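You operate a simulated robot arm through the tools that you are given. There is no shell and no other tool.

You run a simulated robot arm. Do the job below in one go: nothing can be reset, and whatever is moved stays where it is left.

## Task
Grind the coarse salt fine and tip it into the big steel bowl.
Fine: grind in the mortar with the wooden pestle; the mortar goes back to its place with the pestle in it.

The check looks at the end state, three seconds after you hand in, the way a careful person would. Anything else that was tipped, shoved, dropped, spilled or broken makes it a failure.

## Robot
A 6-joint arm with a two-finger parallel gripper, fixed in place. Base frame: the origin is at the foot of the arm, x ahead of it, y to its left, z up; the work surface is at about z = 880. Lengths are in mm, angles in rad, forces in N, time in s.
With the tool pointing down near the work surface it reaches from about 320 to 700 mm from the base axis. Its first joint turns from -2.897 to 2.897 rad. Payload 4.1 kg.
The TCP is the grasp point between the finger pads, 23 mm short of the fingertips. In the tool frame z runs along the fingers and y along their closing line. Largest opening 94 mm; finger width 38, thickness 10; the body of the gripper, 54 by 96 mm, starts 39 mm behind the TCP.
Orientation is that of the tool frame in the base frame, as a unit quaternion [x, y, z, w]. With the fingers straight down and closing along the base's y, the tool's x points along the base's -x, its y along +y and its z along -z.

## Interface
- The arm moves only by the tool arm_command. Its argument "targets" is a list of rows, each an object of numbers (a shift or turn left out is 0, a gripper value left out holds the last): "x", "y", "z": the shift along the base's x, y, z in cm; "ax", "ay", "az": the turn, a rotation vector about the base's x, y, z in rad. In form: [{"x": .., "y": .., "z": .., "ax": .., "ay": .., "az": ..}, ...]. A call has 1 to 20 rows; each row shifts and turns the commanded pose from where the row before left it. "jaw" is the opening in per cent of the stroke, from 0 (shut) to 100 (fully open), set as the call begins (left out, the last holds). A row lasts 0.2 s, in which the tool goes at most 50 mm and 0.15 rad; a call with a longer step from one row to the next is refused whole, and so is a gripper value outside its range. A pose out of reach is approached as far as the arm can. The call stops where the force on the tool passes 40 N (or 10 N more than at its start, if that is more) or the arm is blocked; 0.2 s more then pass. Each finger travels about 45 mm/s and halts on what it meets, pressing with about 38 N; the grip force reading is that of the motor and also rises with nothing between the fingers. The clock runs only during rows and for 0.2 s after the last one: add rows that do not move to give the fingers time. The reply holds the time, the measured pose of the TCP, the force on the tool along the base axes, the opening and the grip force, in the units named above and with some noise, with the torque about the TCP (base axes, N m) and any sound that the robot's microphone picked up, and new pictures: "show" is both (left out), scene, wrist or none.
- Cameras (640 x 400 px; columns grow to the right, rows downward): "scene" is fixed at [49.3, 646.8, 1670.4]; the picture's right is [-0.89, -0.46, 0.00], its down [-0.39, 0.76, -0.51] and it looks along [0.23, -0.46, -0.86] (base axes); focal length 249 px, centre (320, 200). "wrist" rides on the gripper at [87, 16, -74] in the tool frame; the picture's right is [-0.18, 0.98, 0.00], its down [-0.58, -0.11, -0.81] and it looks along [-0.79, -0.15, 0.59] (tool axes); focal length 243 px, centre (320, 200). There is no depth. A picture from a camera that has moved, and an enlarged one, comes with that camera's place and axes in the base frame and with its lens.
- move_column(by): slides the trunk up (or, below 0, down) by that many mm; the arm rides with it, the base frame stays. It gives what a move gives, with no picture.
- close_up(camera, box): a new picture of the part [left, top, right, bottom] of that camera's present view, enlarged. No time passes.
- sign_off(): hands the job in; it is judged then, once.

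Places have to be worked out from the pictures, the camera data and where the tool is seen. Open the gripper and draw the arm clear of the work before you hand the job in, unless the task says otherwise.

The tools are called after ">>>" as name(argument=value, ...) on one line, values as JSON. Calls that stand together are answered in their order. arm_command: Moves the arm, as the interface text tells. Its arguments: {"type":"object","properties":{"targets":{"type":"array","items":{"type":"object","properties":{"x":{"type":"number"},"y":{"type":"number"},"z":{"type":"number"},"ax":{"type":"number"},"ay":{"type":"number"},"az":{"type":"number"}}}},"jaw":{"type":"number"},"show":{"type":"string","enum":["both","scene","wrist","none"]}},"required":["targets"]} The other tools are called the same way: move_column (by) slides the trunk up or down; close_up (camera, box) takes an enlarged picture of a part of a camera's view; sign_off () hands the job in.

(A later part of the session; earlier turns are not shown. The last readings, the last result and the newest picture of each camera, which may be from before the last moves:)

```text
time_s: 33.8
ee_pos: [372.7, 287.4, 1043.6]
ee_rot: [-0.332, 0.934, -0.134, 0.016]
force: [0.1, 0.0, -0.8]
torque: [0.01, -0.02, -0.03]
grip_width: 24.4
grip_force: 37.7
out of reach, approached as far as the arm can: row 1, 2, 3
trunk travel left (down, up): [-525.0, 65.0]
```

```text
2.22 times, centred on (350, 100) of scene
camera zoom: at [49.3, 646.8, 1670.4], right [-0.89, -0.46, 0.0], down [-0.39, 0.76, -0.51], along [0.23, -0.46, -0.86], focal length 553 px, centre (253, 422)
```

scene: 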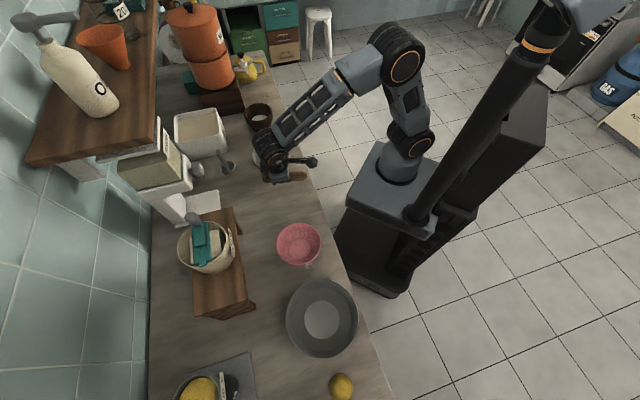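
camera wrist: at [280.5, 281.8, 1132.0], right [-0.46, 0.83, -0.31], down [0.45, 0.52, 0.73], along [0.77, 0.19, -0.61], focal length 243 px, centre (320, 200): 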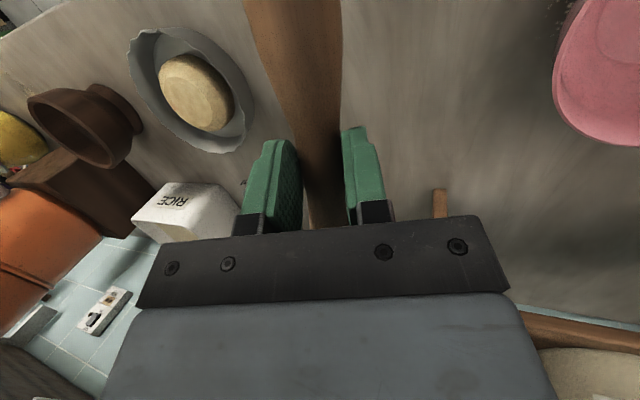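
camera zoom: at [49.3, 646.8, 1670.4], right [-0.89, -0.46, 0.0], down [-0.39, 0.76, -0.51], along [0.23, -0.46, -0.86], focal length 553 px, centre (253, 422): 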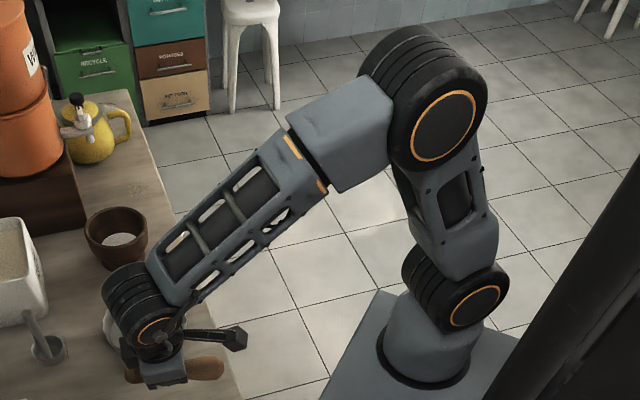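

The visible side of the wrist joint shows the wrist has flipped: passing the straight-wrist pose sent joint 4 the wrong way, to its limit. I'll unwind it by sweeping the tool around the forearm direction in small steps, well above the counter, starting with the first half.

>>> arm_command(targets=[{"x": 1.49, "y": 1.19, "z": 0.02, "ax": 0.0796, "ay": -0.0994, "az": 0.0176}, {"x": 1.52, "y": 1.15, "z": 0.28, "ax": 0.0765, "ay": -0.1044, "az": 0.0148}, {"x": 1.62, "y": 1.09, "z": 0.61, "ax": 0.0746, "ay": -0.1162, "az": 0.01}, {"x": 1.52, "y": 1.02, "z": 0.86, "ax": 0.0727, "ay": -0.1162, "az": 0.0088}, {"x": 1.33, "y": 0.51, "z": 0.99, "ax": 0.0474, "ay": -0.108, "az": -0.0084}, {"x": 1.53, "y": -0.34, "z": 1.37, "ax": 0.0156, "ay": -0.1345, "az": -0.0507}, {"x": 1.32, "y": 0.15, "z": 1.61, "ax": 0.0427, "ay": -0.1363, "az": -0.0227}, {"x": 0}], show="both")

>>> close_up(camera="scene", box=[200, 50, 400, 200])

```text
time_s: 35.6
ee_pos: [473.3, 334.5, 1102.1]
ee_rot: [-0.246, 0.854, -0.082, 0.45]
force: [0.2, 0.5, -0.4]
torque: [0.0, 0.03, 0.01]
grip_width: 24.6
grip_force: 37.6
trunk travel left (down, up): [-525.0, 65.0]
camera wrist: at [366.8, 300.8, 1077.1], right [-0.25, 0.94, -0.22], down [-0.34, 0.13, 0.93], along [0.91, 0.31, 0.29], focal length 243 px, centre (320, 200)
```

scene: 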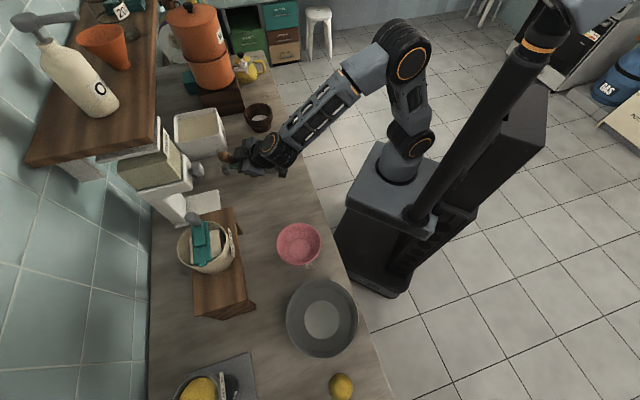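
wrist: 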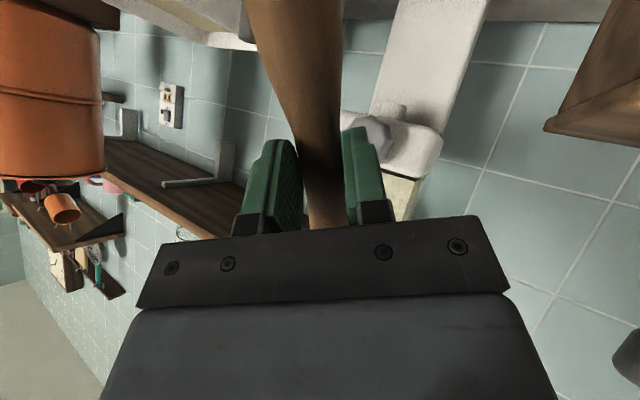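

```text
2.67 times, centred on (300, 125) of scene
camera zoom: at [49.3, 646.8, 1670.4], right [-0.89, -0.46, 0.0], down [-0.39, 0.76, -0.51], along [0.23, -0.46, -0.86], focal length 663 px, centre (373, 400)
```

zoom: 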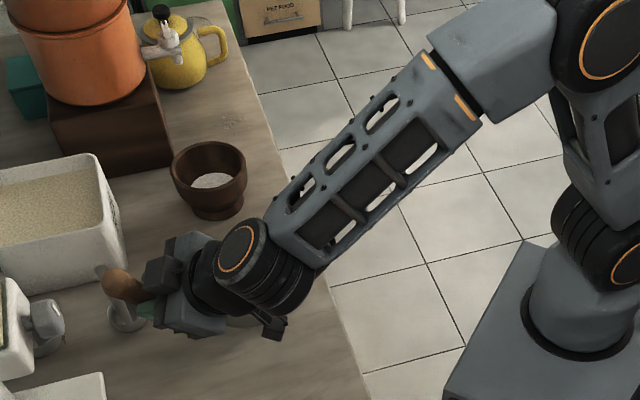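

No rows were refused and the wrist is unwinding: the plain joint cap is visible again. I continue with the second half of the sweep while drawing back a little from the shelf.

>>> arm_command(targets=[{"x": 0.37, "y": 0.03, "z": 1.73, "ax": 0.0645, "ay": -0.1292, "az": 0.0086}, {"x": -0.03, "y": 0.45, "z": 1.71, "ax": 0.0794, "ay": -0.1137, "az": 0.0409}, {"x": -0.48, "y": 0.8, "z": 1.56, "ax": 0.0866, "ay": -0.091, "az": 0.0717}, {"x": -0.94, "y": 1.03, "z": 1.29, "ax": 0.0852, "ay": -0.0629, "az": 0.0985}, {"x": -1.37, "y": 1.14, "z": 0.92, "ax": 0.0754, "ay": -0.0315, "az": 0.1193}, {"x": -1.59, "y": 0.92, "z": 0.45, "ax": 0.0518, "ay": -0.0011, "az": 0.1154}, {"x": -1.46, "y": 0.42, "z": 0.09, "ax": 0.0264, "ay": 0.0138, "az": 0.0853}, {"x": 0}], show="both")

>>> close_up(camera="scene", box=[200, 50, 400, 200])

```text
time_s: 37.4
ee_pos: [418.9, 384.4, 1179.6]
ee_rot: [-0.294, 0.667, 0.219, 0.648]
force: [-0.2, -0.2, -0.6]
torque: [-0.02, 0.03, 0.0]
grip_width: 24.5
grip_force: 38.6
trunk travel left (down, up): [-525.0, 65.0]
camera wrist: at [353.4, 336.8, 1097.0], right [-0.67, 0.74, 0.1], down [-0.53, -0.56, 0.64], along [0.53, 0.38, 0.76], focal length 243 px, centre (320, 200)
```

scene: 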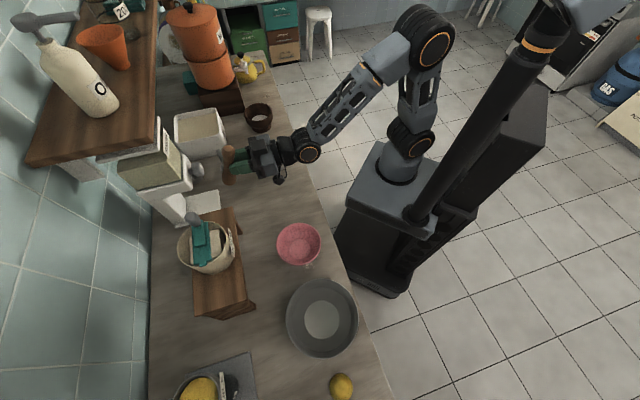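
wrist: 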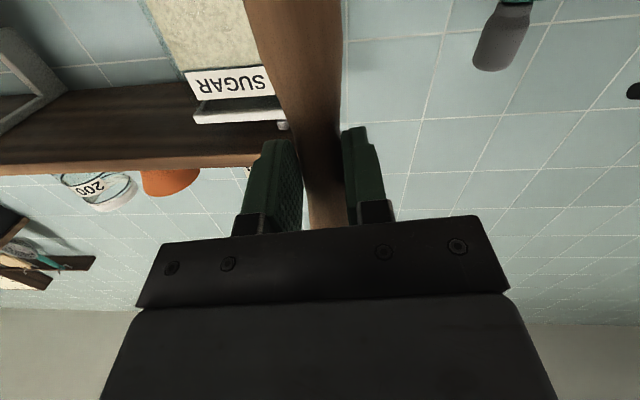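

```text
2.67 times, centred on (300, 125) of scene
camera zoom: at [49.3, 646.8, 1670.4], right [-0.89, -0.46, 0.0], down [-0.39, 0.76, -0.51], along [0.23, -0.46, -0.86], focal length 663 px, centre (373, 400)
```

zoom: 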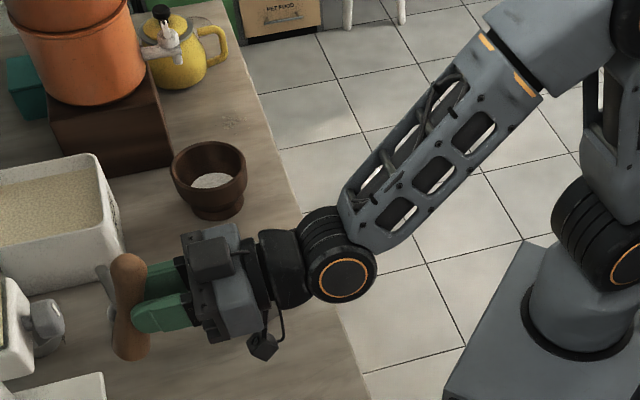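

The wrist is unwound, with the tool in the arm's plane (azimuth 42.5°) and slightly rolled. I'll fix the roll and pitch back part of the way, staying short of the straight-wrist pose, and check alignment.

>>> arm_command(targets=[{"ax": 0.0658, "ay": 0.0602, "az": -0.0056}, {"x": -0.22, "y": -0.2, "z": -2.18, "ax": -0.099, "ay": 0.1081}, {"x": -0.45, "y": -0.41, "z": -2.11, "ax": -0.099, "ay": 0.1081}, {"x": 0}, {"x": 0}], show="none")

>>> arm_command(targets=[{"x": 0}], show="none")

>>> arm_command(targets=[{"x": 0}], show="none")

```text
time_s: 38.6
ee_pos: [412.8, 377.9, 1137.2]
ee_rot: [-0.297, 0.766, 0.205, 0.532]
force: [-0.1, 0.9, -1.8]
torque: [0.04, 0.0, -0.01]
grip_width: 24.7
grip_force: 37.2
trunk travel left (down, up): [-525.0, 65.0]
```

```text
time_s: 39.0
ee_pos: [411.6, 377.5, 1136.1]
ee_rot: [-0.297, 0.766, 0.205, 0.531]
force: [-0.8, 0.1, -1.9]
torque: [0.03, -0.03, -0.01]
grip_width: 24.8
grip_force: 38.1
trunk travel left (down, up): [-525.0, 65.0]
```

```text
time_s: 39.4
ee_pos: [412.1, 377.7, 1135.8]
ee_rot: [-0.297, 0.766, 0.206, 0.531]
force: [0.4, 0.0, -0.3]
torque: [-0.03, -0.01, 0.0]
grip_width: 24.4
grip_force: 38.1
trunk travel left (down, up): [-525.0, 65.0]
```

Alignment is within 0.2° of the arm plane. Now I step across the straight-wrist pose in one large step, combining pitch with a lift, so the wrist lands clearly on the other side.

>>> arm_command(targets=[{"az": 0.003}, {"x": -0.68, "y": -0.62, "z": -2.0, "ax": -0.099, "ay": 0.1081}, {"x": 0}, {"x": -0.88, "y": -0.8, "z": 4.56, "ax": -0.099, "ay": 0.1081}, {"x": -1.07, "y": -0.98, "z": -1.65, "ax": -0.099, "ay": 0.1081}, {"x": -1.24, "y": -1.13, "z": -1.42, "ax": -0.099, "ay": 0.1081}, {"x": 0}], show="scene")

>>> close_up(camera="scene", box=[200, 50, 400, 200])

```text
time_s: 41.0
ee_pos: [379.9, 341.5, 1110.3]
ee_rot: [-0.336, 0.878, 0.106, 0.324]
force: [-0.4, 0.7, -1.1]
torque: [0.02, 0.0, 0.0]
grip_width: 24.3
grip_force: 38.0
out of reach, approached as far as the arm can: row 4
trunk travel left (down, up): [-525.0, 65.0]
```

scene: 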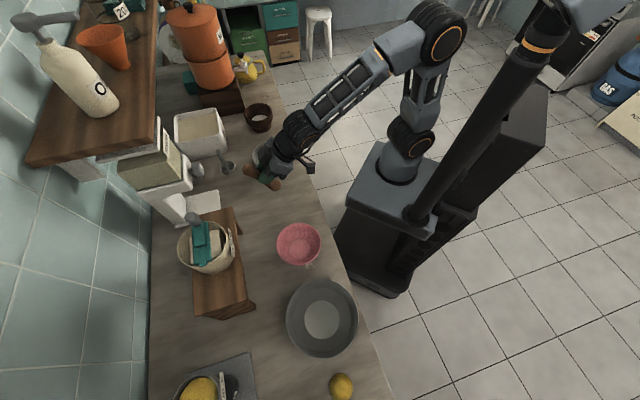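

```text
2.67 times, centred on (300, 125) of scene
camera zoom: at [49.3, 646.8, 1670.4], right [-0.89, -0.46, 0.0], down [-0.39, 0.76, -0.51], along [0.23, -0.46, -0.86], focal length 663 px, centre (373, 400)
```

zoom: 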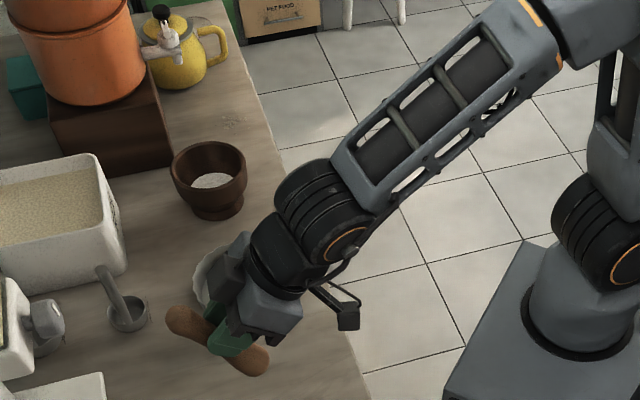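

The wrist flipped again (the conduit side is showing), so near-exact crossings make joint 4 spin. With joint 4 now near its limit, I'll pass the straight pose on the side where that limit blocks the spin, so joint 5 has to change sign.

>>> arm_command(targets=[{"x": 0.59, "y": 1.36, "z": 1.28, "ax": 0.1037, "ay": -0.0724, "az": 0.0292}, {"x": 0.5, "y": 1.27, "z": 1.52, "ax": 0.1083, "ay": -0.0773, "az": 0.0292}, {"x": 0.49, "y": 1.06, "z": 1.8, "ax": 0.1107, "ay": -0.0875, "az": 0.0215}, {"x": 0.26, "y": 0.85, "z": 1.84, "ax": 0.1057, "ay": -0.0817, "az": 0.0229}, {"x": 0.165, "y": 0.56, "z": 1.83, "ax": 0.0991, "ay": -0.0795, "az": 0.0153}, {"x": 0}], show="scene")

>>> close_up(camera="scene", box=[200, 50, 400, 200])

```text
time_s: 42.4
ee_pos: [404.1, 367.6, 1164.2]
ee_rot: [-0.303, 0.784, 0.204, 0.502]
force: [0.5, 0.5, -1.0]
torque: [-0.02, 0.02, 0.03]
grip_width: 24.5
grip_force: 37.9
out of reach, approached as far as the arm can: row 2, 3, 4
trunk travel left (down, up): [-525.0, 65.0]
```

scene: 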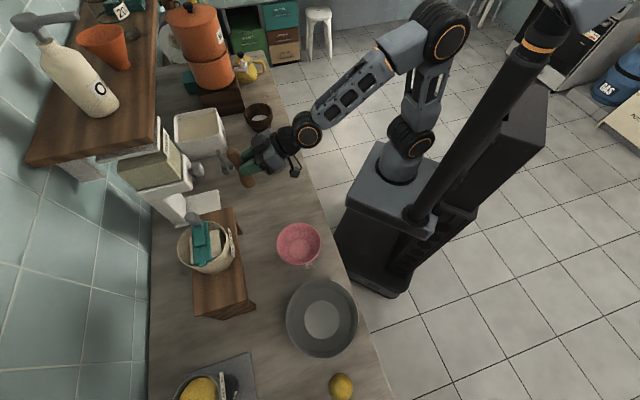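

```text
2.67 times, centred on (300, 125) of scene
camera zoom: at [49.3, 646.8, 1670.4], right [-0.89, -0.46, 0.0], down [-0.39, 0.76, -0.51], along [0.23, -0.46, -0.86], focal length 663 px, centre (373, 400)
```

zoom: 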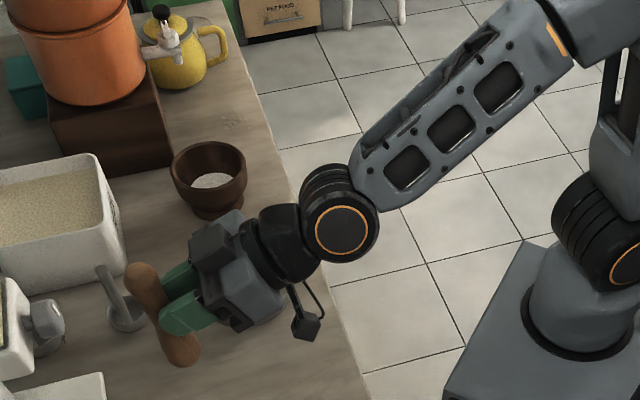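

The wrist is back in its normal configuration (plain cap showing). Joint 4 was blocked on that side, so the original tool-down configuration is probably reached the other way round. I'll sweep the tool around the forearm axis via the left side instead, first half now.

>>> arm_command(targets=[{"x": -0.28, "y": 1.16, "z": 1.64, "ax": 0.101, "ay": -0.0612, "az": 0.0611}, {"x": -0.75, "y": 1.14, "z": 1.48, "ax": 0.0973, "ay": -0.0426, "az": 0.0826}, {"x": -0.99, "y": 0.92, "z": 1.16, "ax": 0.0784, "ay": -0.0234, "az": 0.0856}, {"x": -1.65, "y": 0.68, "z": -1.15, "ax": -0.0417, "ay": 0.0876, "az": 0.1108}, {"x": -1.52, "y": 0.19, "z": -1.51, "ax": -0.073, "ay": 0.0972, "az": 0.0863}, {"x": -1.25, "y": -0.32, "z": -1.72, "ax": -0.0998, "ay": 0.0961, "az": 0.0549}, {"x": -0.855, "y": -0.769, "z": -1.74, "ax": -0.1166, "ay": 0.083, "az": 0.0207}, {"x": 0}], show="scene")

>>> close_up(camera="scene", box=[200, 50, 400, 200])

```text
time_s: 44.2
ee_pos: [331.0, 398.0, 1145.1]
ee_rot: [-0.424, 0.768, 0.363, 0.313]
force: [-0.9, 0.4, -1.6]
torque: [0.0, -0.03, 0.0]
grip_width: 24.5
grip_force: 38.4
trunk travel left (down, up): [-525.0, 65.0]
```

scene: 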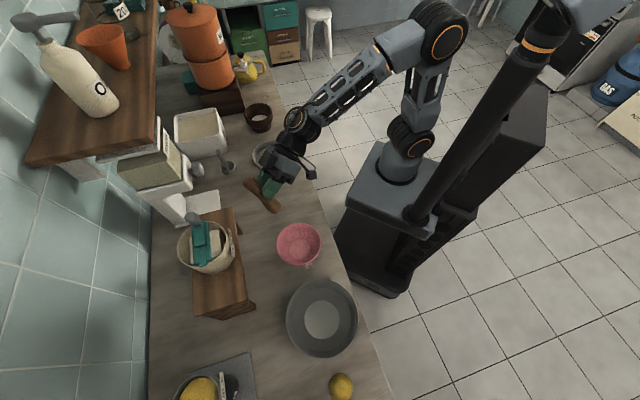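

```text
2.67 times, centred on (300, 125) of scene
camera zoom: at [49.3, 646.8, 1670.4], right [-0.89, -0.46, 0.0], down [-0.39, 0.76, -0.51], along [0.23, -0.46, -0.86], focal length 663 px, centre (373, 400)
```

zoom: 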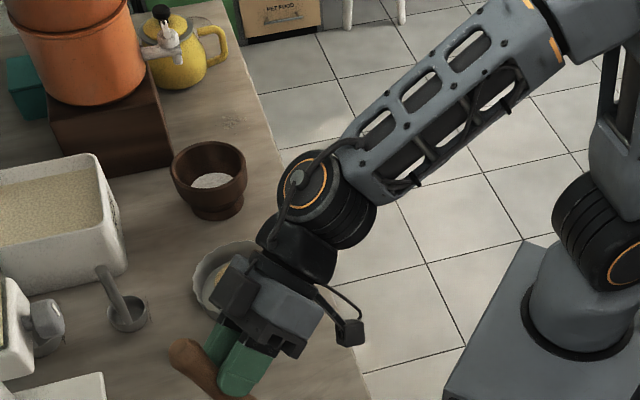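

No refusals on this side so far. I continue the sweep to bring the tool under the forearm, pointing down.

>>> arm_command(targets=[{"x": -0.45, "y": -1.21, "z": -1.72, "ax": -0.1328, "ay": 0.0664, "az": -0.0123}, {"x": 0.03, "y": -1.53, "z": -1.51, "ax": -0.1369, "ay": 0.0397, "az": -0.0437}, {"x": 0.49, "y": -1.68, "z": -1.14, "ax": -0.1278, "ay": 0.0083, "az": -0.0673}, {"x": 0.93, "y": -1.78, "z": -0.75, "ax": -0.1179, "ay": -0.025, "az": -0.0878}, {"x": 1.3, "y": -1.7, "z": -0.26, "ax": -0.0962, "ay": -0.0588, "az": -0.0975}, {"x": 0}], show="scene")

>>> close_up(camera="scene", box=[200, 50, 400, 200])

```text
time_s: 45.6
ee_pos: [345.2, 317.3, 1054.0]
ee_rot: [-0.328, 0.911, 0.153, 0.197]
force: [-0.7, -0.5, -0.6]
torque: [0.0, 0.01, 0.0]
grip_width: 24.5
grip_force: 37.8
out of reach, approached as far as the arm can: row 4, 5
trunk travel left (down, up): [-525.0, 65.0]
```

scene: 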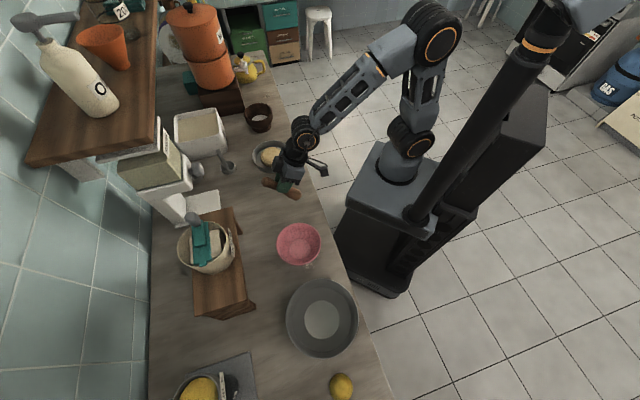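

```text
2.67 times, centred on (300, 125) of scene
camera zoom: at [49.3, 646.8, 1670.4], right [-0.89, -0.46, 0.0], down [-0.39, 0.76, -0.51], along [0.23, -0.46, -0.86], focal length 663 px, centre (373, 400)
```

zoom: 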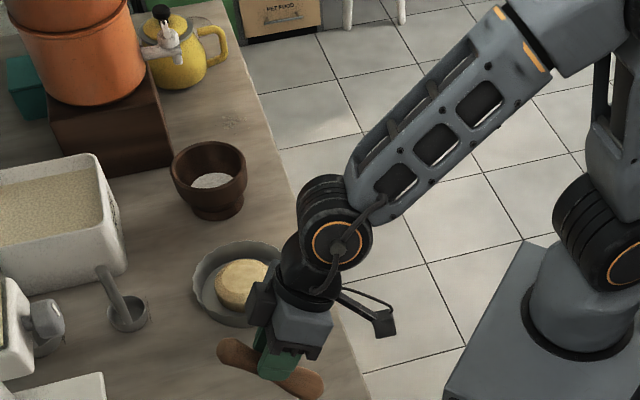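

On this side joint 4 also stops about 20° short, so the tool-down configuration must have joint 4 near zero with joint 5 on the other sign. With joint 4 held at this stop, I'll pass the straight pose with a clear margin toward the blocked side, then look at which cap faces the camera.

>>> arm_command(targets=[{"x": 1.86, "y": 0.43, "z": 0.91, "ax": 0.05, "ay": -0.1239, "az": -0.043}, {"x": 1.84, "y": 0.26, "z": 1.21, "ax": 0.0494, "ay": -0.1304, "az": -0.0468}, {"x": 1.66, "y": 0.11, "z": 1.42, "ax": 0.0484, "ay": -0.1287, "az": -0.0463}, {"x": 1.47, "y": -0.05, "z": 1.63, "ax": 0.0484, "ay": -0.1294, "az": -0.047}, {"x": 1.24, "y": -0.14, "z": 1.85, "ax": 0.0515, "ay": -0.1314, "az": -0.0445}, {"x": 0}], show="scene")

>>> close_up(camera="scene", box=[200, 50, 400, 200])

```text
time_s: 47.0
ee_pos: [427.6, 316.8, 1105.8]
ee_rot: [-0.23, 0.807, 0.129, 0.528]
force: [-0.1, 0.0, -1.1]
torque: [-0.02, 0.04, 0.02]
grip_width: 24.4
grip_force: 37.6
out of reach, approached as far as the arm can: row 1, 2
trunk travel left (down, up): [-525.0, 65.0]
```

scene: 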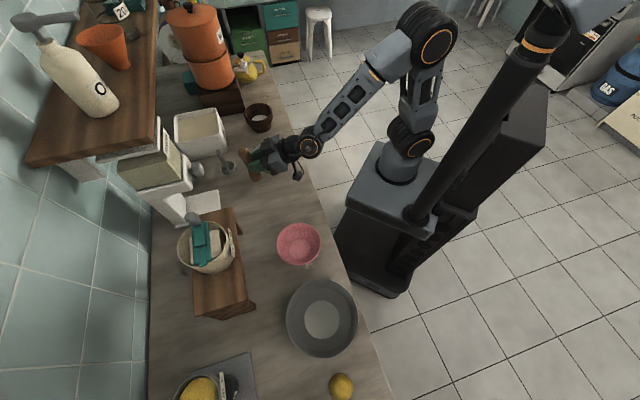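

```text
2.67 times, centred on (300, 125) of scene
camera zoom: at [49.3, 646.8, 1670.4], right [-0.89, -0.46, 0.0], down [-0.39, 0.76, -0.51], along [0.23, -0.46, -0.86], focal length 663 px, centre (373, 400)
```

zoom: 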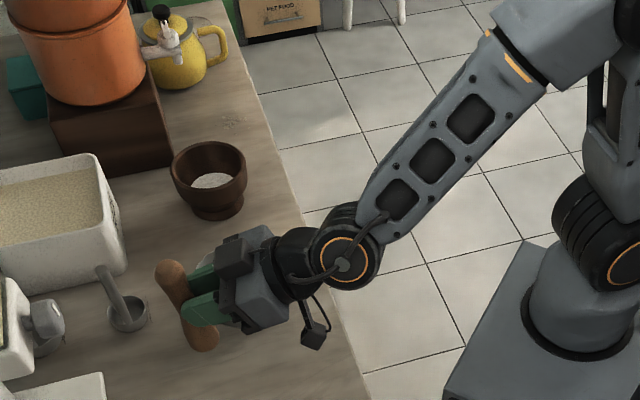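

That worked: the conduit side still faces the camera while the tool points above the forearm line, so joint 5 has changed sign. Now I sweep the tool round the right side until it points down, which brings joint 4 back to zero.

>>> arm_command(targets=[{"x": 0.88, "y": -1.13, "z": 0.65, "ax": -0.0209, "ay": -0.0664, "az": -0.0821}, {"x": 0.67, "y": -1.74, "z": 0.09, "ax": -0.0608, "ay": -0.0284, "az": -0.1064}, {"x": -0.07, "y": -1.78, "z": -1.07, "ax": -0.0923, "ay": 0.0583, "az": -0.0908}, {"x": -0.64, "y": -1.35, "z": -1.45, "ax": -0.085, "ay": 0.102, "az": -0.0571}, {"x": -1.06, "y": -0.95, "z": -1.53, "ax": -0.069, "ay": 0.1237, "az": -0.0291}, {"x": -1.39, "y": -0.47, "z": -1.48, "ax": -0.0459, "ay": 0.1371, "az": -0.0008}, {"x": -1.61, "y": 0.04, "z": -1.32, "ax": -0.0175, "ay": 0.1412, "az": 0.0256}, {"x": -1.71, "y": 0.55, "z": -1.06, "ax": 0.0137, "ay": 0.1357, "az": 0.048}, {"x": -1.68, "y": 1.01, "z": -0.72, "ax": 0.0456, "ay": 0.1211, "az": 0.0647}, {"x": -1.34, "y": 1.21, "z": -0.3, "ax": 0.0645, "ay": 0.0874, "az": 0.0647}, {"x": -0.51, "y": 0.59, "z": -0.03, "ax": 0.034, "ay": 0.0309, "az": 0.0287}, {"x": 0}], show="both")

>>> close_up(camera="scene", box=[200, 50, 400, 200])

```text
time_s: 49.6
ee_pos: [343.5, 277.6, 1023.1]
ee_rot: [-0.302, 0.942, 0.053, 0.137]
force: [-1.0, -0.2, -0.6]
torque: [0.02, -0.03, 0.03]
grip_width: 24.4
grip_force: 38.0
trunk travel left (down, up): [-525.0, 65.0]
camera wrist: at [248.7, 229.3, 1070.0], right [-0.43, 0.9, 0.07], down [0.33, 0.09, 0.94], along [0.84, 0.43, -0.34], focal length 243 px, centre (320, 200)
```

scene: 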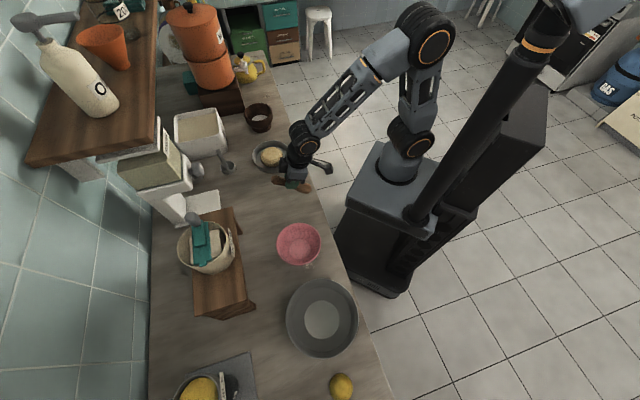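
wrist: 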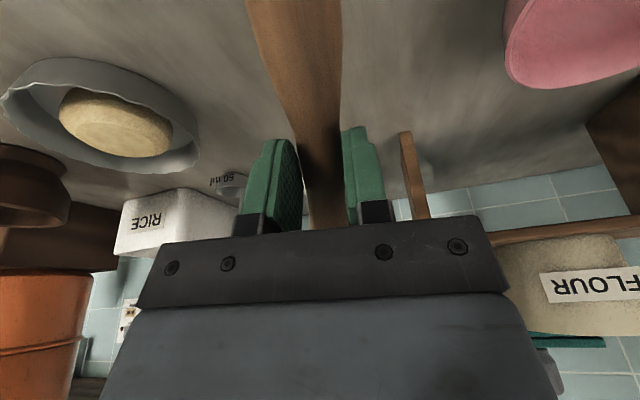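

```text
2.67 times, centred on (300, 125) of scene
camera zoom: at [49.3, 646.8, 1670.4], right [-0.89, -0.46, 0.0], down [-0.39, 0.76, -0.51], along [0.23, -0.46, -0.86], focal length 663 px, centre (373, 400)
```

zoom: 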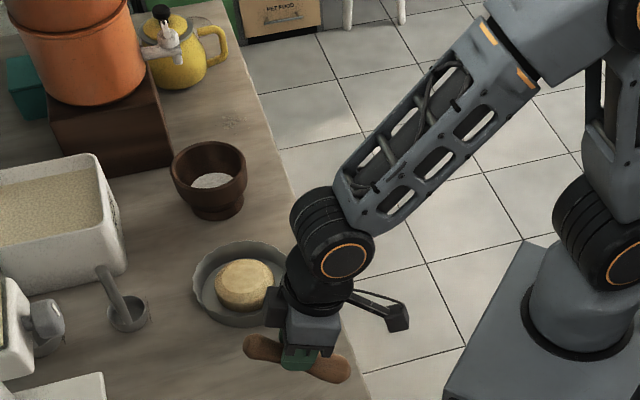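

The wrist is restored: plain cap facing the camera, tool pointing down, no refusals. Now I pitch the remaining 37° so the pestle lies level and move over the empty spot at about (401, 298).

>>> arm_command(targets=[{"x": 1.15, "y": 0.41, "z": -0.4, "ax": -0.0753, "ay": 0.1047, "az": 0.0022}, {"x": 1.15, "y": 0.41, "z": -0.4, "ax": -0.0753, "ay": 0.1047, "az": 0.0022}, {"x": 1.15, "y": 0.41, "z": -0.4, "ax": -0.0753, "ay": 0.1047, "az": 0.0022}, {"x": 1.15, "y": 0.41, "z": -0.4, "ax": -0.0753, "ay": 0.1047, "az": 0.0022}, {"x": 1.15, "y": 0.41, "z": -0.4, "ax": -0.0753, "ay": 0.1047, "az": 0.0022}, {"x": 0}], show="both")

>>> close_up(camera="scene", box=[230, 120, 330, 200])

```text
time_s: 51.0
ee_pos: [401.1, 297.3, 1001.6]
ee_rot: [-0.303, 0.937, -0.044, -0.169]
force: [0.8, 0.2, -1.3]
torque: [-0.01, -0.02, 0.0]
grip_width: 24.7
grip_force: 38.0
trunk travel left (down, up): [-525.0, 65.0]
camera wrist: at [346.5, 277.3, 1102.8], right [-0.43, 0.9, -0.04], down [0.74, 0.38, 0.55], along [0.52, 0.21, -0.83], focal length 243 px, centre (320, 200)
```

scene: 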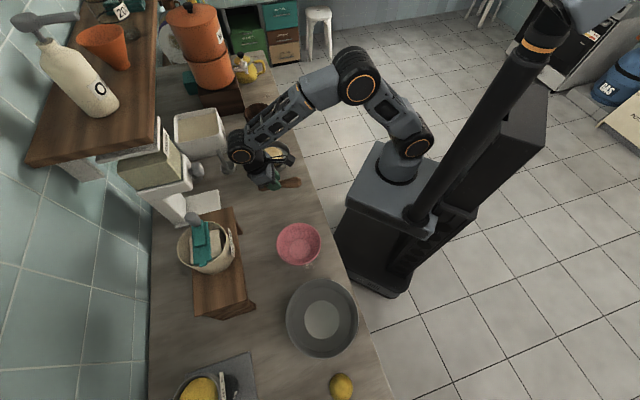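
wrist: 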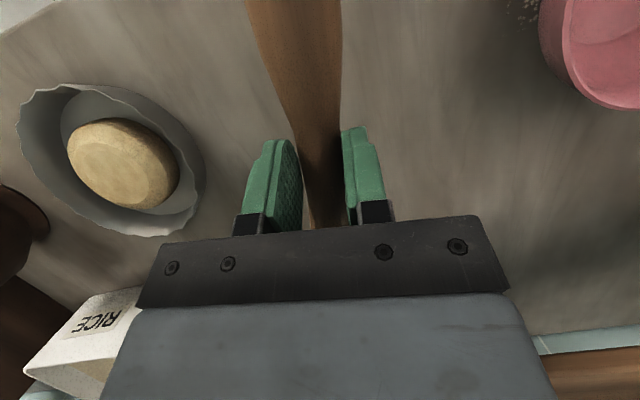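

```text
5.00 times, centred on (280, 160) of scene
camera zoom: at [49.3, 646.8, 1670.4], right [-0.89, -0.46, 0.0], down [-0.39, 0.76, -0.51], along [0.23, -0.46, -0.86], focal length 1243 px, centre (520, 400)
```

zoom: 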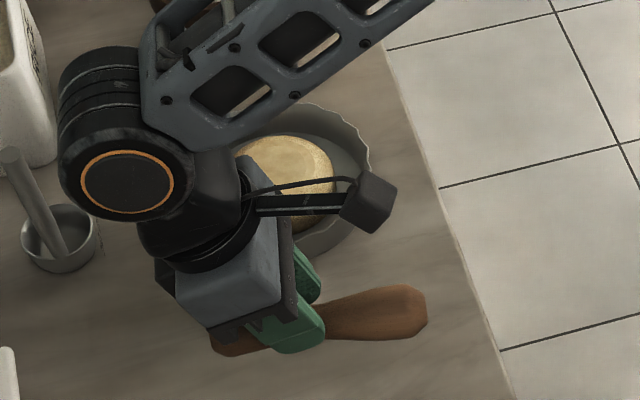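

The pestle is level over the empty spot. I descend toward the counter, first to about 30 mm above contact.

>>> arm_command(targets=[{"z": -2.5}, {"z": -2.5}, {"z": -1.6}, {"x": 0}], show="both")

>>> close_up(camera="scene", box=[230, 130, 330, 210])

```text
time_s: 52.0
ee_pos: [399.1, 298.2, 935.4]
ee_rot: [-0.304, 0.936, -0.044, -0.169]
force: [0.3, 0.7, -0.5]
torque: [0.04, 0.02, 0.02]
grip_width: 24.6
grip_force: 38.3
trunk travel left (down, up): [-525.0, 65.0]
camera wrist: at [345.8, 277.2, 1035.9], right [-0.43, 0.9, -0.04], down [0.74, 0.38, 0.56], along [0.52, 0.21, -0.83], focal length 243 px, centre (320, 200)
```

scene: 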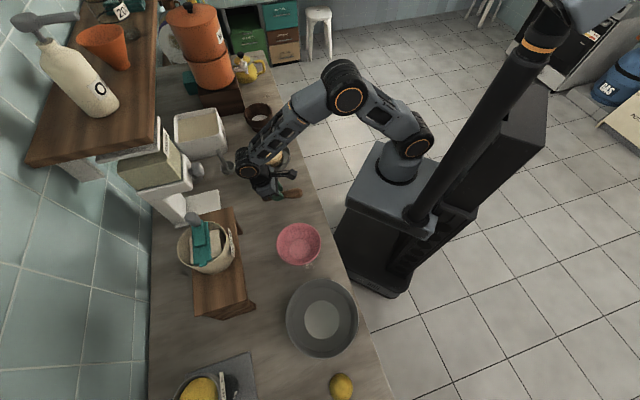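
wrist: 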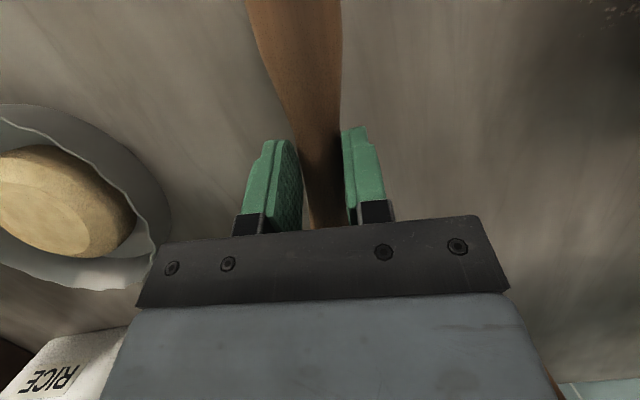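

```text
5.00 times, centred on (280, 170) of scene
camera zoom: at [49.3, 646.8, 1670.4], right [-0.89, -0.46, 0.0], down [-0.39, 0.76, -0.51], along [0.23, -0.46, -0.86], focal length 1243 px, centre (520, 350)
```

zoom: 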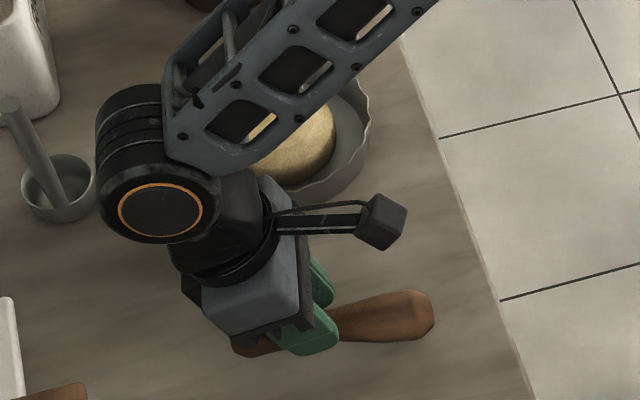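

The pestle is about 50 mm clear of the counter edge and well away from the dish and bowl. I descend in small steps feeling for contact.

>>> arm_command(targets=[{"z": -0.5}, {"z": -0.5}, {"z": -0.3}, {"z": -0.2}, {"x": 0}], show="none")

>>> arm_command(targets=[{"z": -0.2}, {"x": 0}], show="none")

```text
time_s: 53.2
ee_pos: [400.3, 298.7, 922.7]
ee_rot: [-0.305, 0.936, -0.045, -0.169]
force: [0.7, -0.6, -0.4]
torque: [0.01, 0.02, 0.0]
grip_width: 24.4
grip_force: 38.4
trunk travel left (down, up): [-525.0, 65.0]
```

```text
time_s: 53.8
ee_pos: [399.9, 297.7, 921.4]
ee_rot: [-0.304, 0.937, -0.044, -0.168]
force: [1.5, 0.7, 11.9]
torque: [-0.5, 0.75, 0.0]
grip_width: 24.3
grip_force: 37.7
trunk travel left (down, up): [-525.0, 65.0]
```

The flared end touched at z about 921 (12 N, torque puts the contact 75 mm along the pestle), so the pestle is practically lying on the counter. I relax 1 mm and open the fingers to let it settle.

>>> arm_command(targets=[{"z": 0.1}, {"x": 0}], show="none")

>>> arm_command(targets=[{"x": 0}, {"x": 0}, {"x": 0}], jaw=50, show="both")

>>> close_up(camera="scene", box=[230, 130, 330, 210])

```text
time_s: 54.4
ee_pos: [401.2, 297.5, 920.8]
ee_rot: [-0.304, 0.936, -0.045, -0.168]
force: [0.4, 0.5, 5.7]
torque: [-0.31, 0.39, 0.0]
grip_width: 24.5
grip_force: 37.6
trunk travel left (down, up): [-525.0, 65.0]
```

```text
time_s: 55.2
ee_pos: [401.2, 297.9, 921.9]
ee_rot: [-0.304, 0.937, -0.045, -0.168]
force: [0.7, -0.2, -0.1]
torque: [0.0, 0.02, 0.0]
grip_width: 47.1
grip_force: 0.0
trunk travel left (down, up): [-525.0, 65.0]
camera wrist: at [346.7, 277.3, 1021.7], right [-0.43, 0.9, -0.04], down [0.74, 0.38, 0.56], along [0.52, 0.21, -0.83], focal length 243 px, centre (320, 200)
```

scene: 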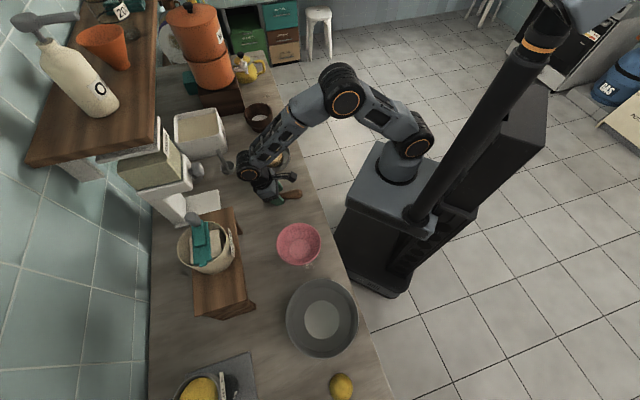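
wrist: 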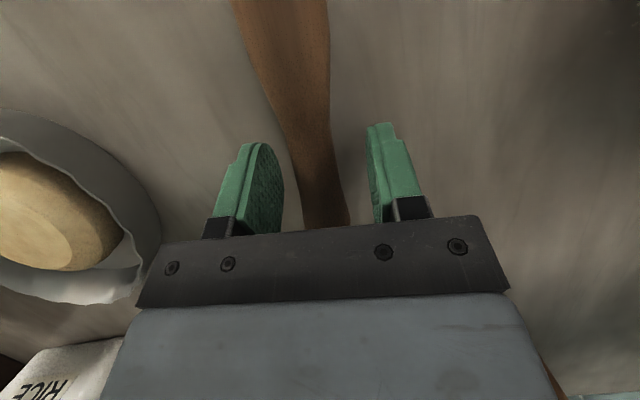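

```text
5.00 times, centred on (280, 170) of scene
camera zoom: at [49.3, 646.8, 1670.4], right [-0.89, -0.46, 0.0], down [-0.39, 0.76, -0.51], along [0.23, -0.46, -0.86], focal length 1243 px, centre (520, 350)
```

zoom: 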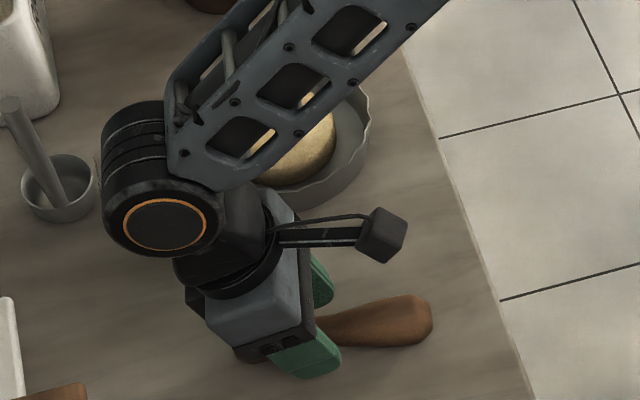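

The pestle rests on the counter. I open wider and rise straight up, then look at how it lies.

>>> arm_command(targets=[{"x": 0}, {"z": 1}, {"z": 3}, {"z": 4}, {"z": 4}, {"x": 0}], jaw=100, show="both")

>>> close_up(camera="scene", box=[230, 130, 330, 210])

```text
time_s: 56.6
ee_pos: [400.5, 298.7, 1040.1]
ee_rot: [-0.304, 0.937, -0.044, -0.168]
force: [0.9, 0.5, -0.1]
torque: [-0.02, 0.01, -0.01]
grip_width: 94.2
grip_force: 0.1
trunk travel left (down, up): [-525.0, 65.0]
camera wrist: at [346.8, 277.2, 1141.1], right [-0.43, 0.9, -0.04], down [0.74, 0.38, 0.56], along [0.52, 0.21, -0.83], focal length 243 px, centre (320, 200)
```

scene: 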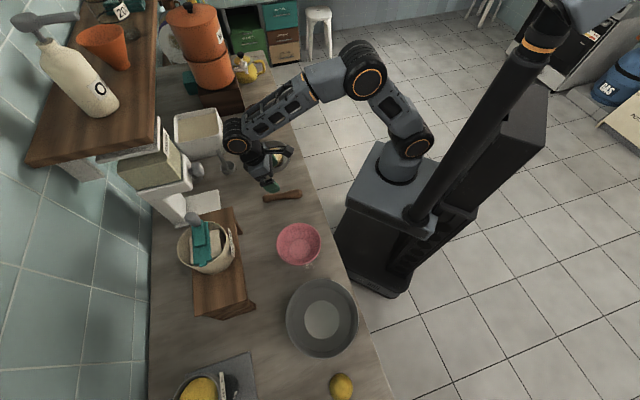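
wrist: 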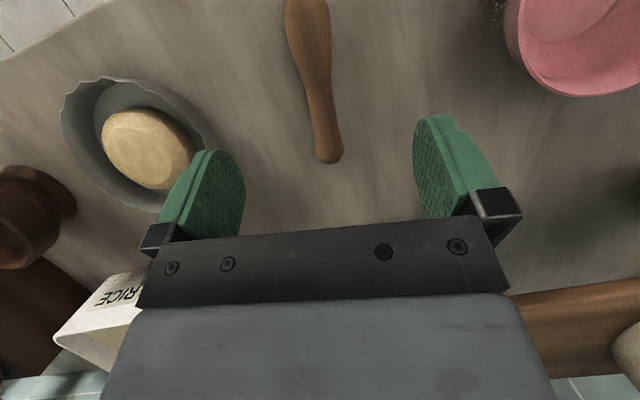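

```text
5.00 times, centred on (280, 170) of scene
camera zoom: at [49.3, 646.8, 1670.4], right [-0.89, -0.46, 0.0], down [-0.39, 0.76, -0.51], along [0.23, -0.46, -0.86], focal length 1243 px, centre (520, 350)
```

zoom: 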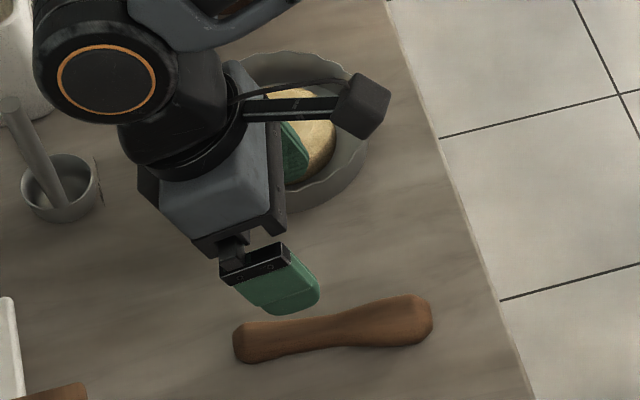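

The pestle lies still on the counter, from about (326, 238) to (443, 322). Next I bring the tool upright, travel over to the mortar and turn the closing line so I can grip its near-right wall from above.

>>> arm_command(targets=[{"z": 1, "ax": 0.068, "ay": -0.0944, "az": -0.0023}, {"z": 1, "ax": 0.068, "ay": -0.0944, "az": -0.0023}, {"z": 1, "ax": 0.068, "ay": -0.0944, "az": -0.0023}, {"x": 2.4, "y": -3.47, "az": -0.1276}, {"x": 2.4, "y": -3.47, "az": -0.1276}, {"x": 2.4, "y": -3.47, "az": -0.1276}, {"x": 2.4, "y": -3.47, "az": -0.1276}, {"x": 2.4, "y": -3.47, "az": -0.1276}, {"x": 2.4, "y": -3.47, "az": -0.1276}, {"x": 2.0, "y": -3.2, "az": -0.1276}, {"x": 1.6, "y": -3.2, "az": -0.1276}, {"x": 1.6, "y": -3.2, "az": -0.1276}, {"x": 0}], show="both")

>>> close_up(camera="scene", box=[200, 50, 400, 200])

```text
time_s: 59.4
ee_pos: [596.7, -7.8, 1070.9]
ee_rot: [0.26, 0.966, 0.01, 0.003]
force: [0.3, -0.1, -1.0]
torque: [0.01, 0.01, 0.0]
grip_width: 94.1
grip_force: 0.1
trunk travel left (down, up): [-525.0, 65.0]
camera wrist: at [528.7, 49.4, 1145.3], right [0.65, 0.76, 0.02], down [0.44, -0.4, 0.8], along [0.62, -0.52, -0.59], focal length 243 px, centre (320, 200)
```

scene: 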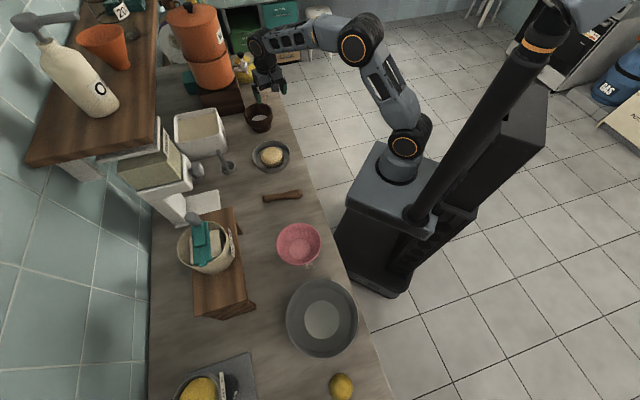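
wrist: 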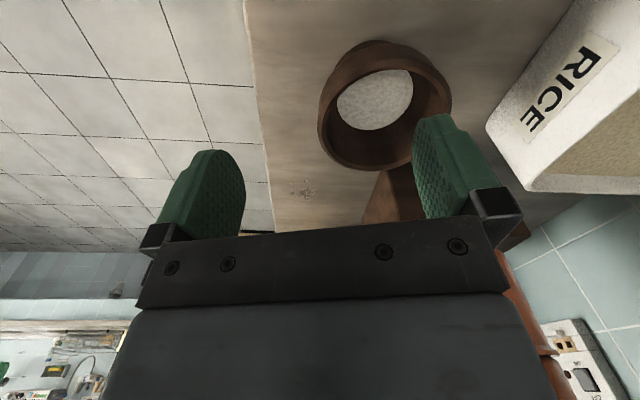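

```text
2.67 times, centred on (300, 125) of scene
camera zoom: at [49.3, 646.8, 1670.4], right [-0.89, -0.46, 0.0], down [-0.39, 0.76, -0.51], along [0.23, -0.46, -0.86], focal length 663 px, centre (373, 400)
```

zoom: 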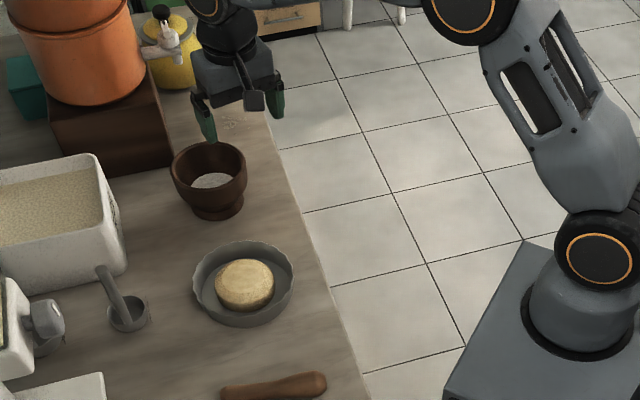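

The wrist camera sees the mortar well. I'll zoom in to locate the rim precisely.

>>> close_up(camera="wrist", box=[300, 30, 470, 180])

```text
2.67 times, centred on (385, 105) of wrist
camera zoom: at [528.7, 49.4, 1145.3], right [0.65, 0.76, 0.02], down [0.44, -0.4, 0.8], along [0.62, -0.52, -0.59], focal length 647 px, centre (147, 453)
```

zoom: 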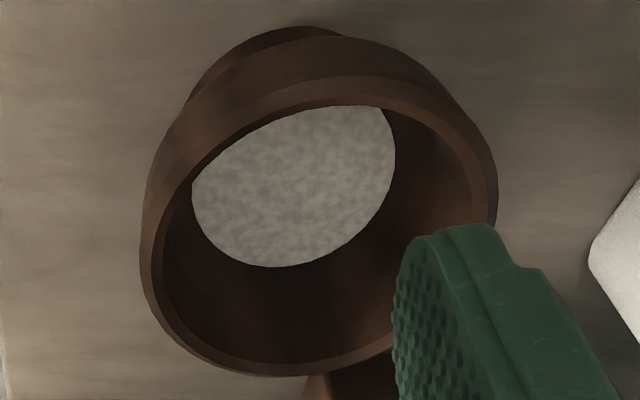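

The rim centre works out to about (677, 2), with the rim top near z 952 and a wall about 7 mm thick. I move above the near-right wall at about (649, −46), tool exactly vertical, fingers opened to about 60 mm.

>>> arm_command(targets=[{"x": 1.75, "y": -1.28, "z": -1.0, "ax": -0.0178, "ay": 0.011}, {"x": 1.75, "y": -1.28, "z": -2.0}, {"x": 1.73, "y": -1.28, "z": -2.0}, {"x": 0}, {"x": 0}], jaw=64, show="both")

>>> close_up(camera="scene", box=[230, 80, 300, 140])

>>> close_up(camera="wrist", box=[180, 30, 480, 250])

```text
time_s: 60.6
ee_pos: [648.2, -46.0, 1021.4]
ee_rot: [0.259, 0.966, -0.001, 0.0]
force: [0.2, -0.1, 0.2]
torque: [0.03, 0.03, 0.0]
grip_width: 60.1
grip_force: 0.0
trunk travel left (down, up): [-525.0, 65.0]
camera wrist: at [581.5, 11.8, 1096.5], right [0.65, 0.76, 0.0], down [0.45, -0.38, 0.81], along [0.61, -0.53, -0.59], focal length 243 px, centre (320, 200)
```

scene: 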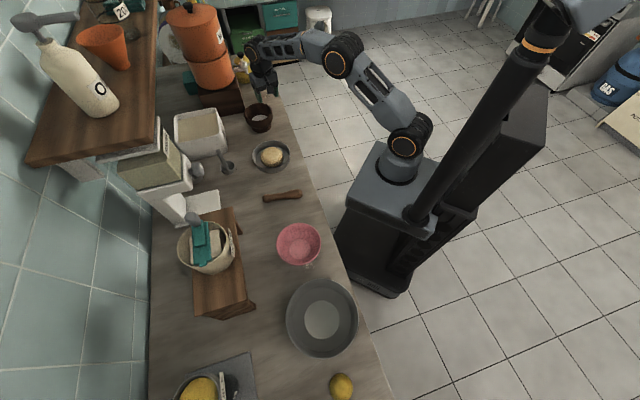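
wrist: 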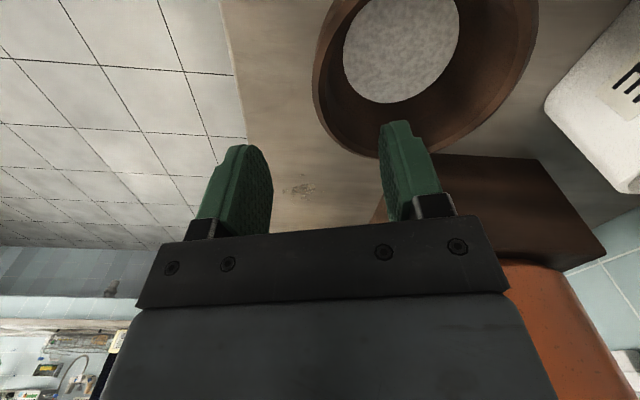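

```text
6.67 times, centred on (265, 110) of scene
camera zoom: at [49.3, 646.8, 1670.4], right [-0.89, -0.46, 0.0], down [-0.39, 0.76, -0.51], along [0.23, -0.46, -0.86], focal length 1658 px, centre (687, 800)
```

zoom: 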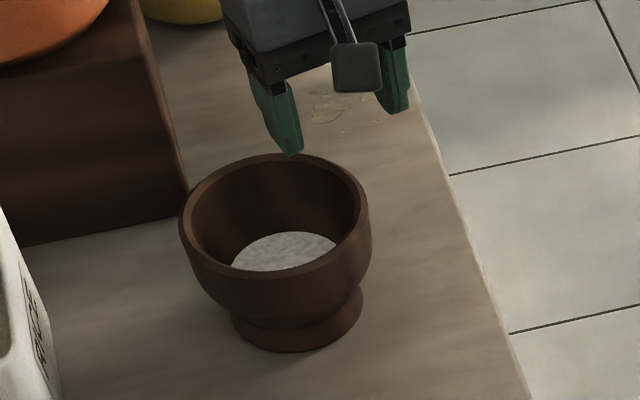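

```text
1.82 times, centred on (330, 140) of wrist
camera zoom: at [581.5, 11.8, 1096.5], right [0.65, 0.76, 0.0], down [0.45, -0.38, 0.81], along [0.61, -0.53, -0.59], focal length 441 px, centre (302, 309)
```

zoom: 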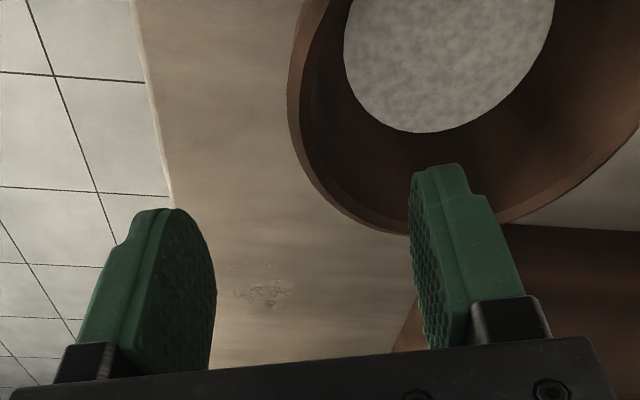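

From this closer view the rim centre is at about (677.8, 2.8), which matches. I adjust by 1–2 mm and lower until the fingertips reach rim level, then check.

>>> arm_command(targets=[{"x": 0.17, "y": 0.05, "z": -2.0}, {"z": -2.0}, {"x": 0}], show="both")

>>> close_up(camera="scene", box=[230, 80, 300, 140])

>>> close_up(camera="wrist", box=[180, 30, 480, 250])

```text
time_s: 61.4
ee_pos: [650.3, -45.1, 980.6]
ee_rot: [0.258, 0.966, -0.001, 0.0]
force: [-0.5, -0.6, 0.1]
torque: [-0.01, 0.02, -0.02]
grip_width: 60.1
grip_force: 0.1
trunk travel left (down, up): [-525.0, 65.0]
camera wrist: at [583.6, 13.4, 1056.1], right [0.65, 0.76, 0.0], down [0.45, -0.38, 0.81], along [0.61, -0.53, -0.59], focal length 243 px, centre (320, 200)
```

scene: 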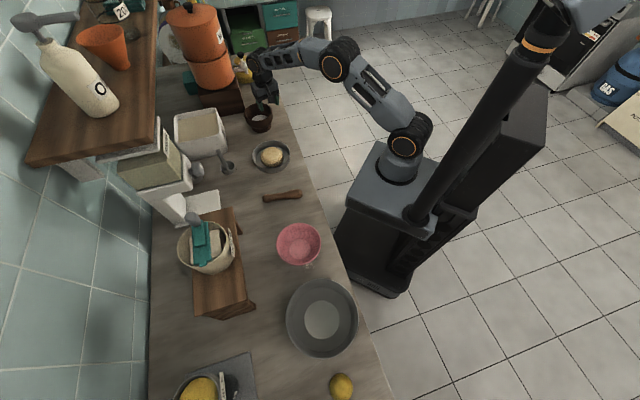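
wrist: 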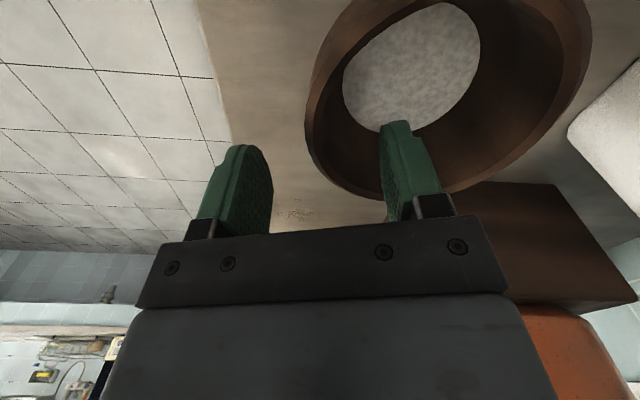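

```text
6.67 times, centred on (265, 110) of scene
camera zoom: at [49.3, 646.8, 1670.4], right [-0.89, -0.46, 0.0], down [-0.39, 0.76, -0.51], along [0.23, -0.46, -0.86], focal length 1658 px, centre (687, 800)
```

zoom: 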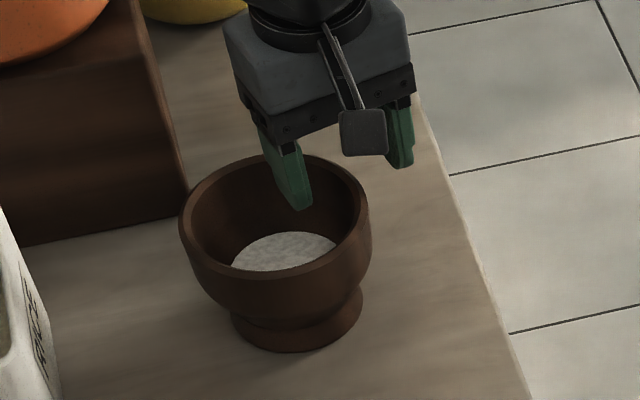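

```text
1.82 times, centred on (330, 140) of wrist
camera zoom: at [583.6, 13.4, 1056.1], right [0.65, 0.76, 0.0], down [0.45, -0.38, 0.81], along [0.61, -0.53, -0.59], focal length 441 px, centre (302, 309)
```

zoom: 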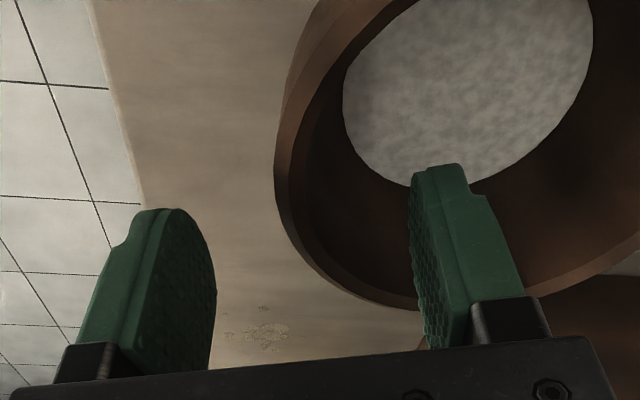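

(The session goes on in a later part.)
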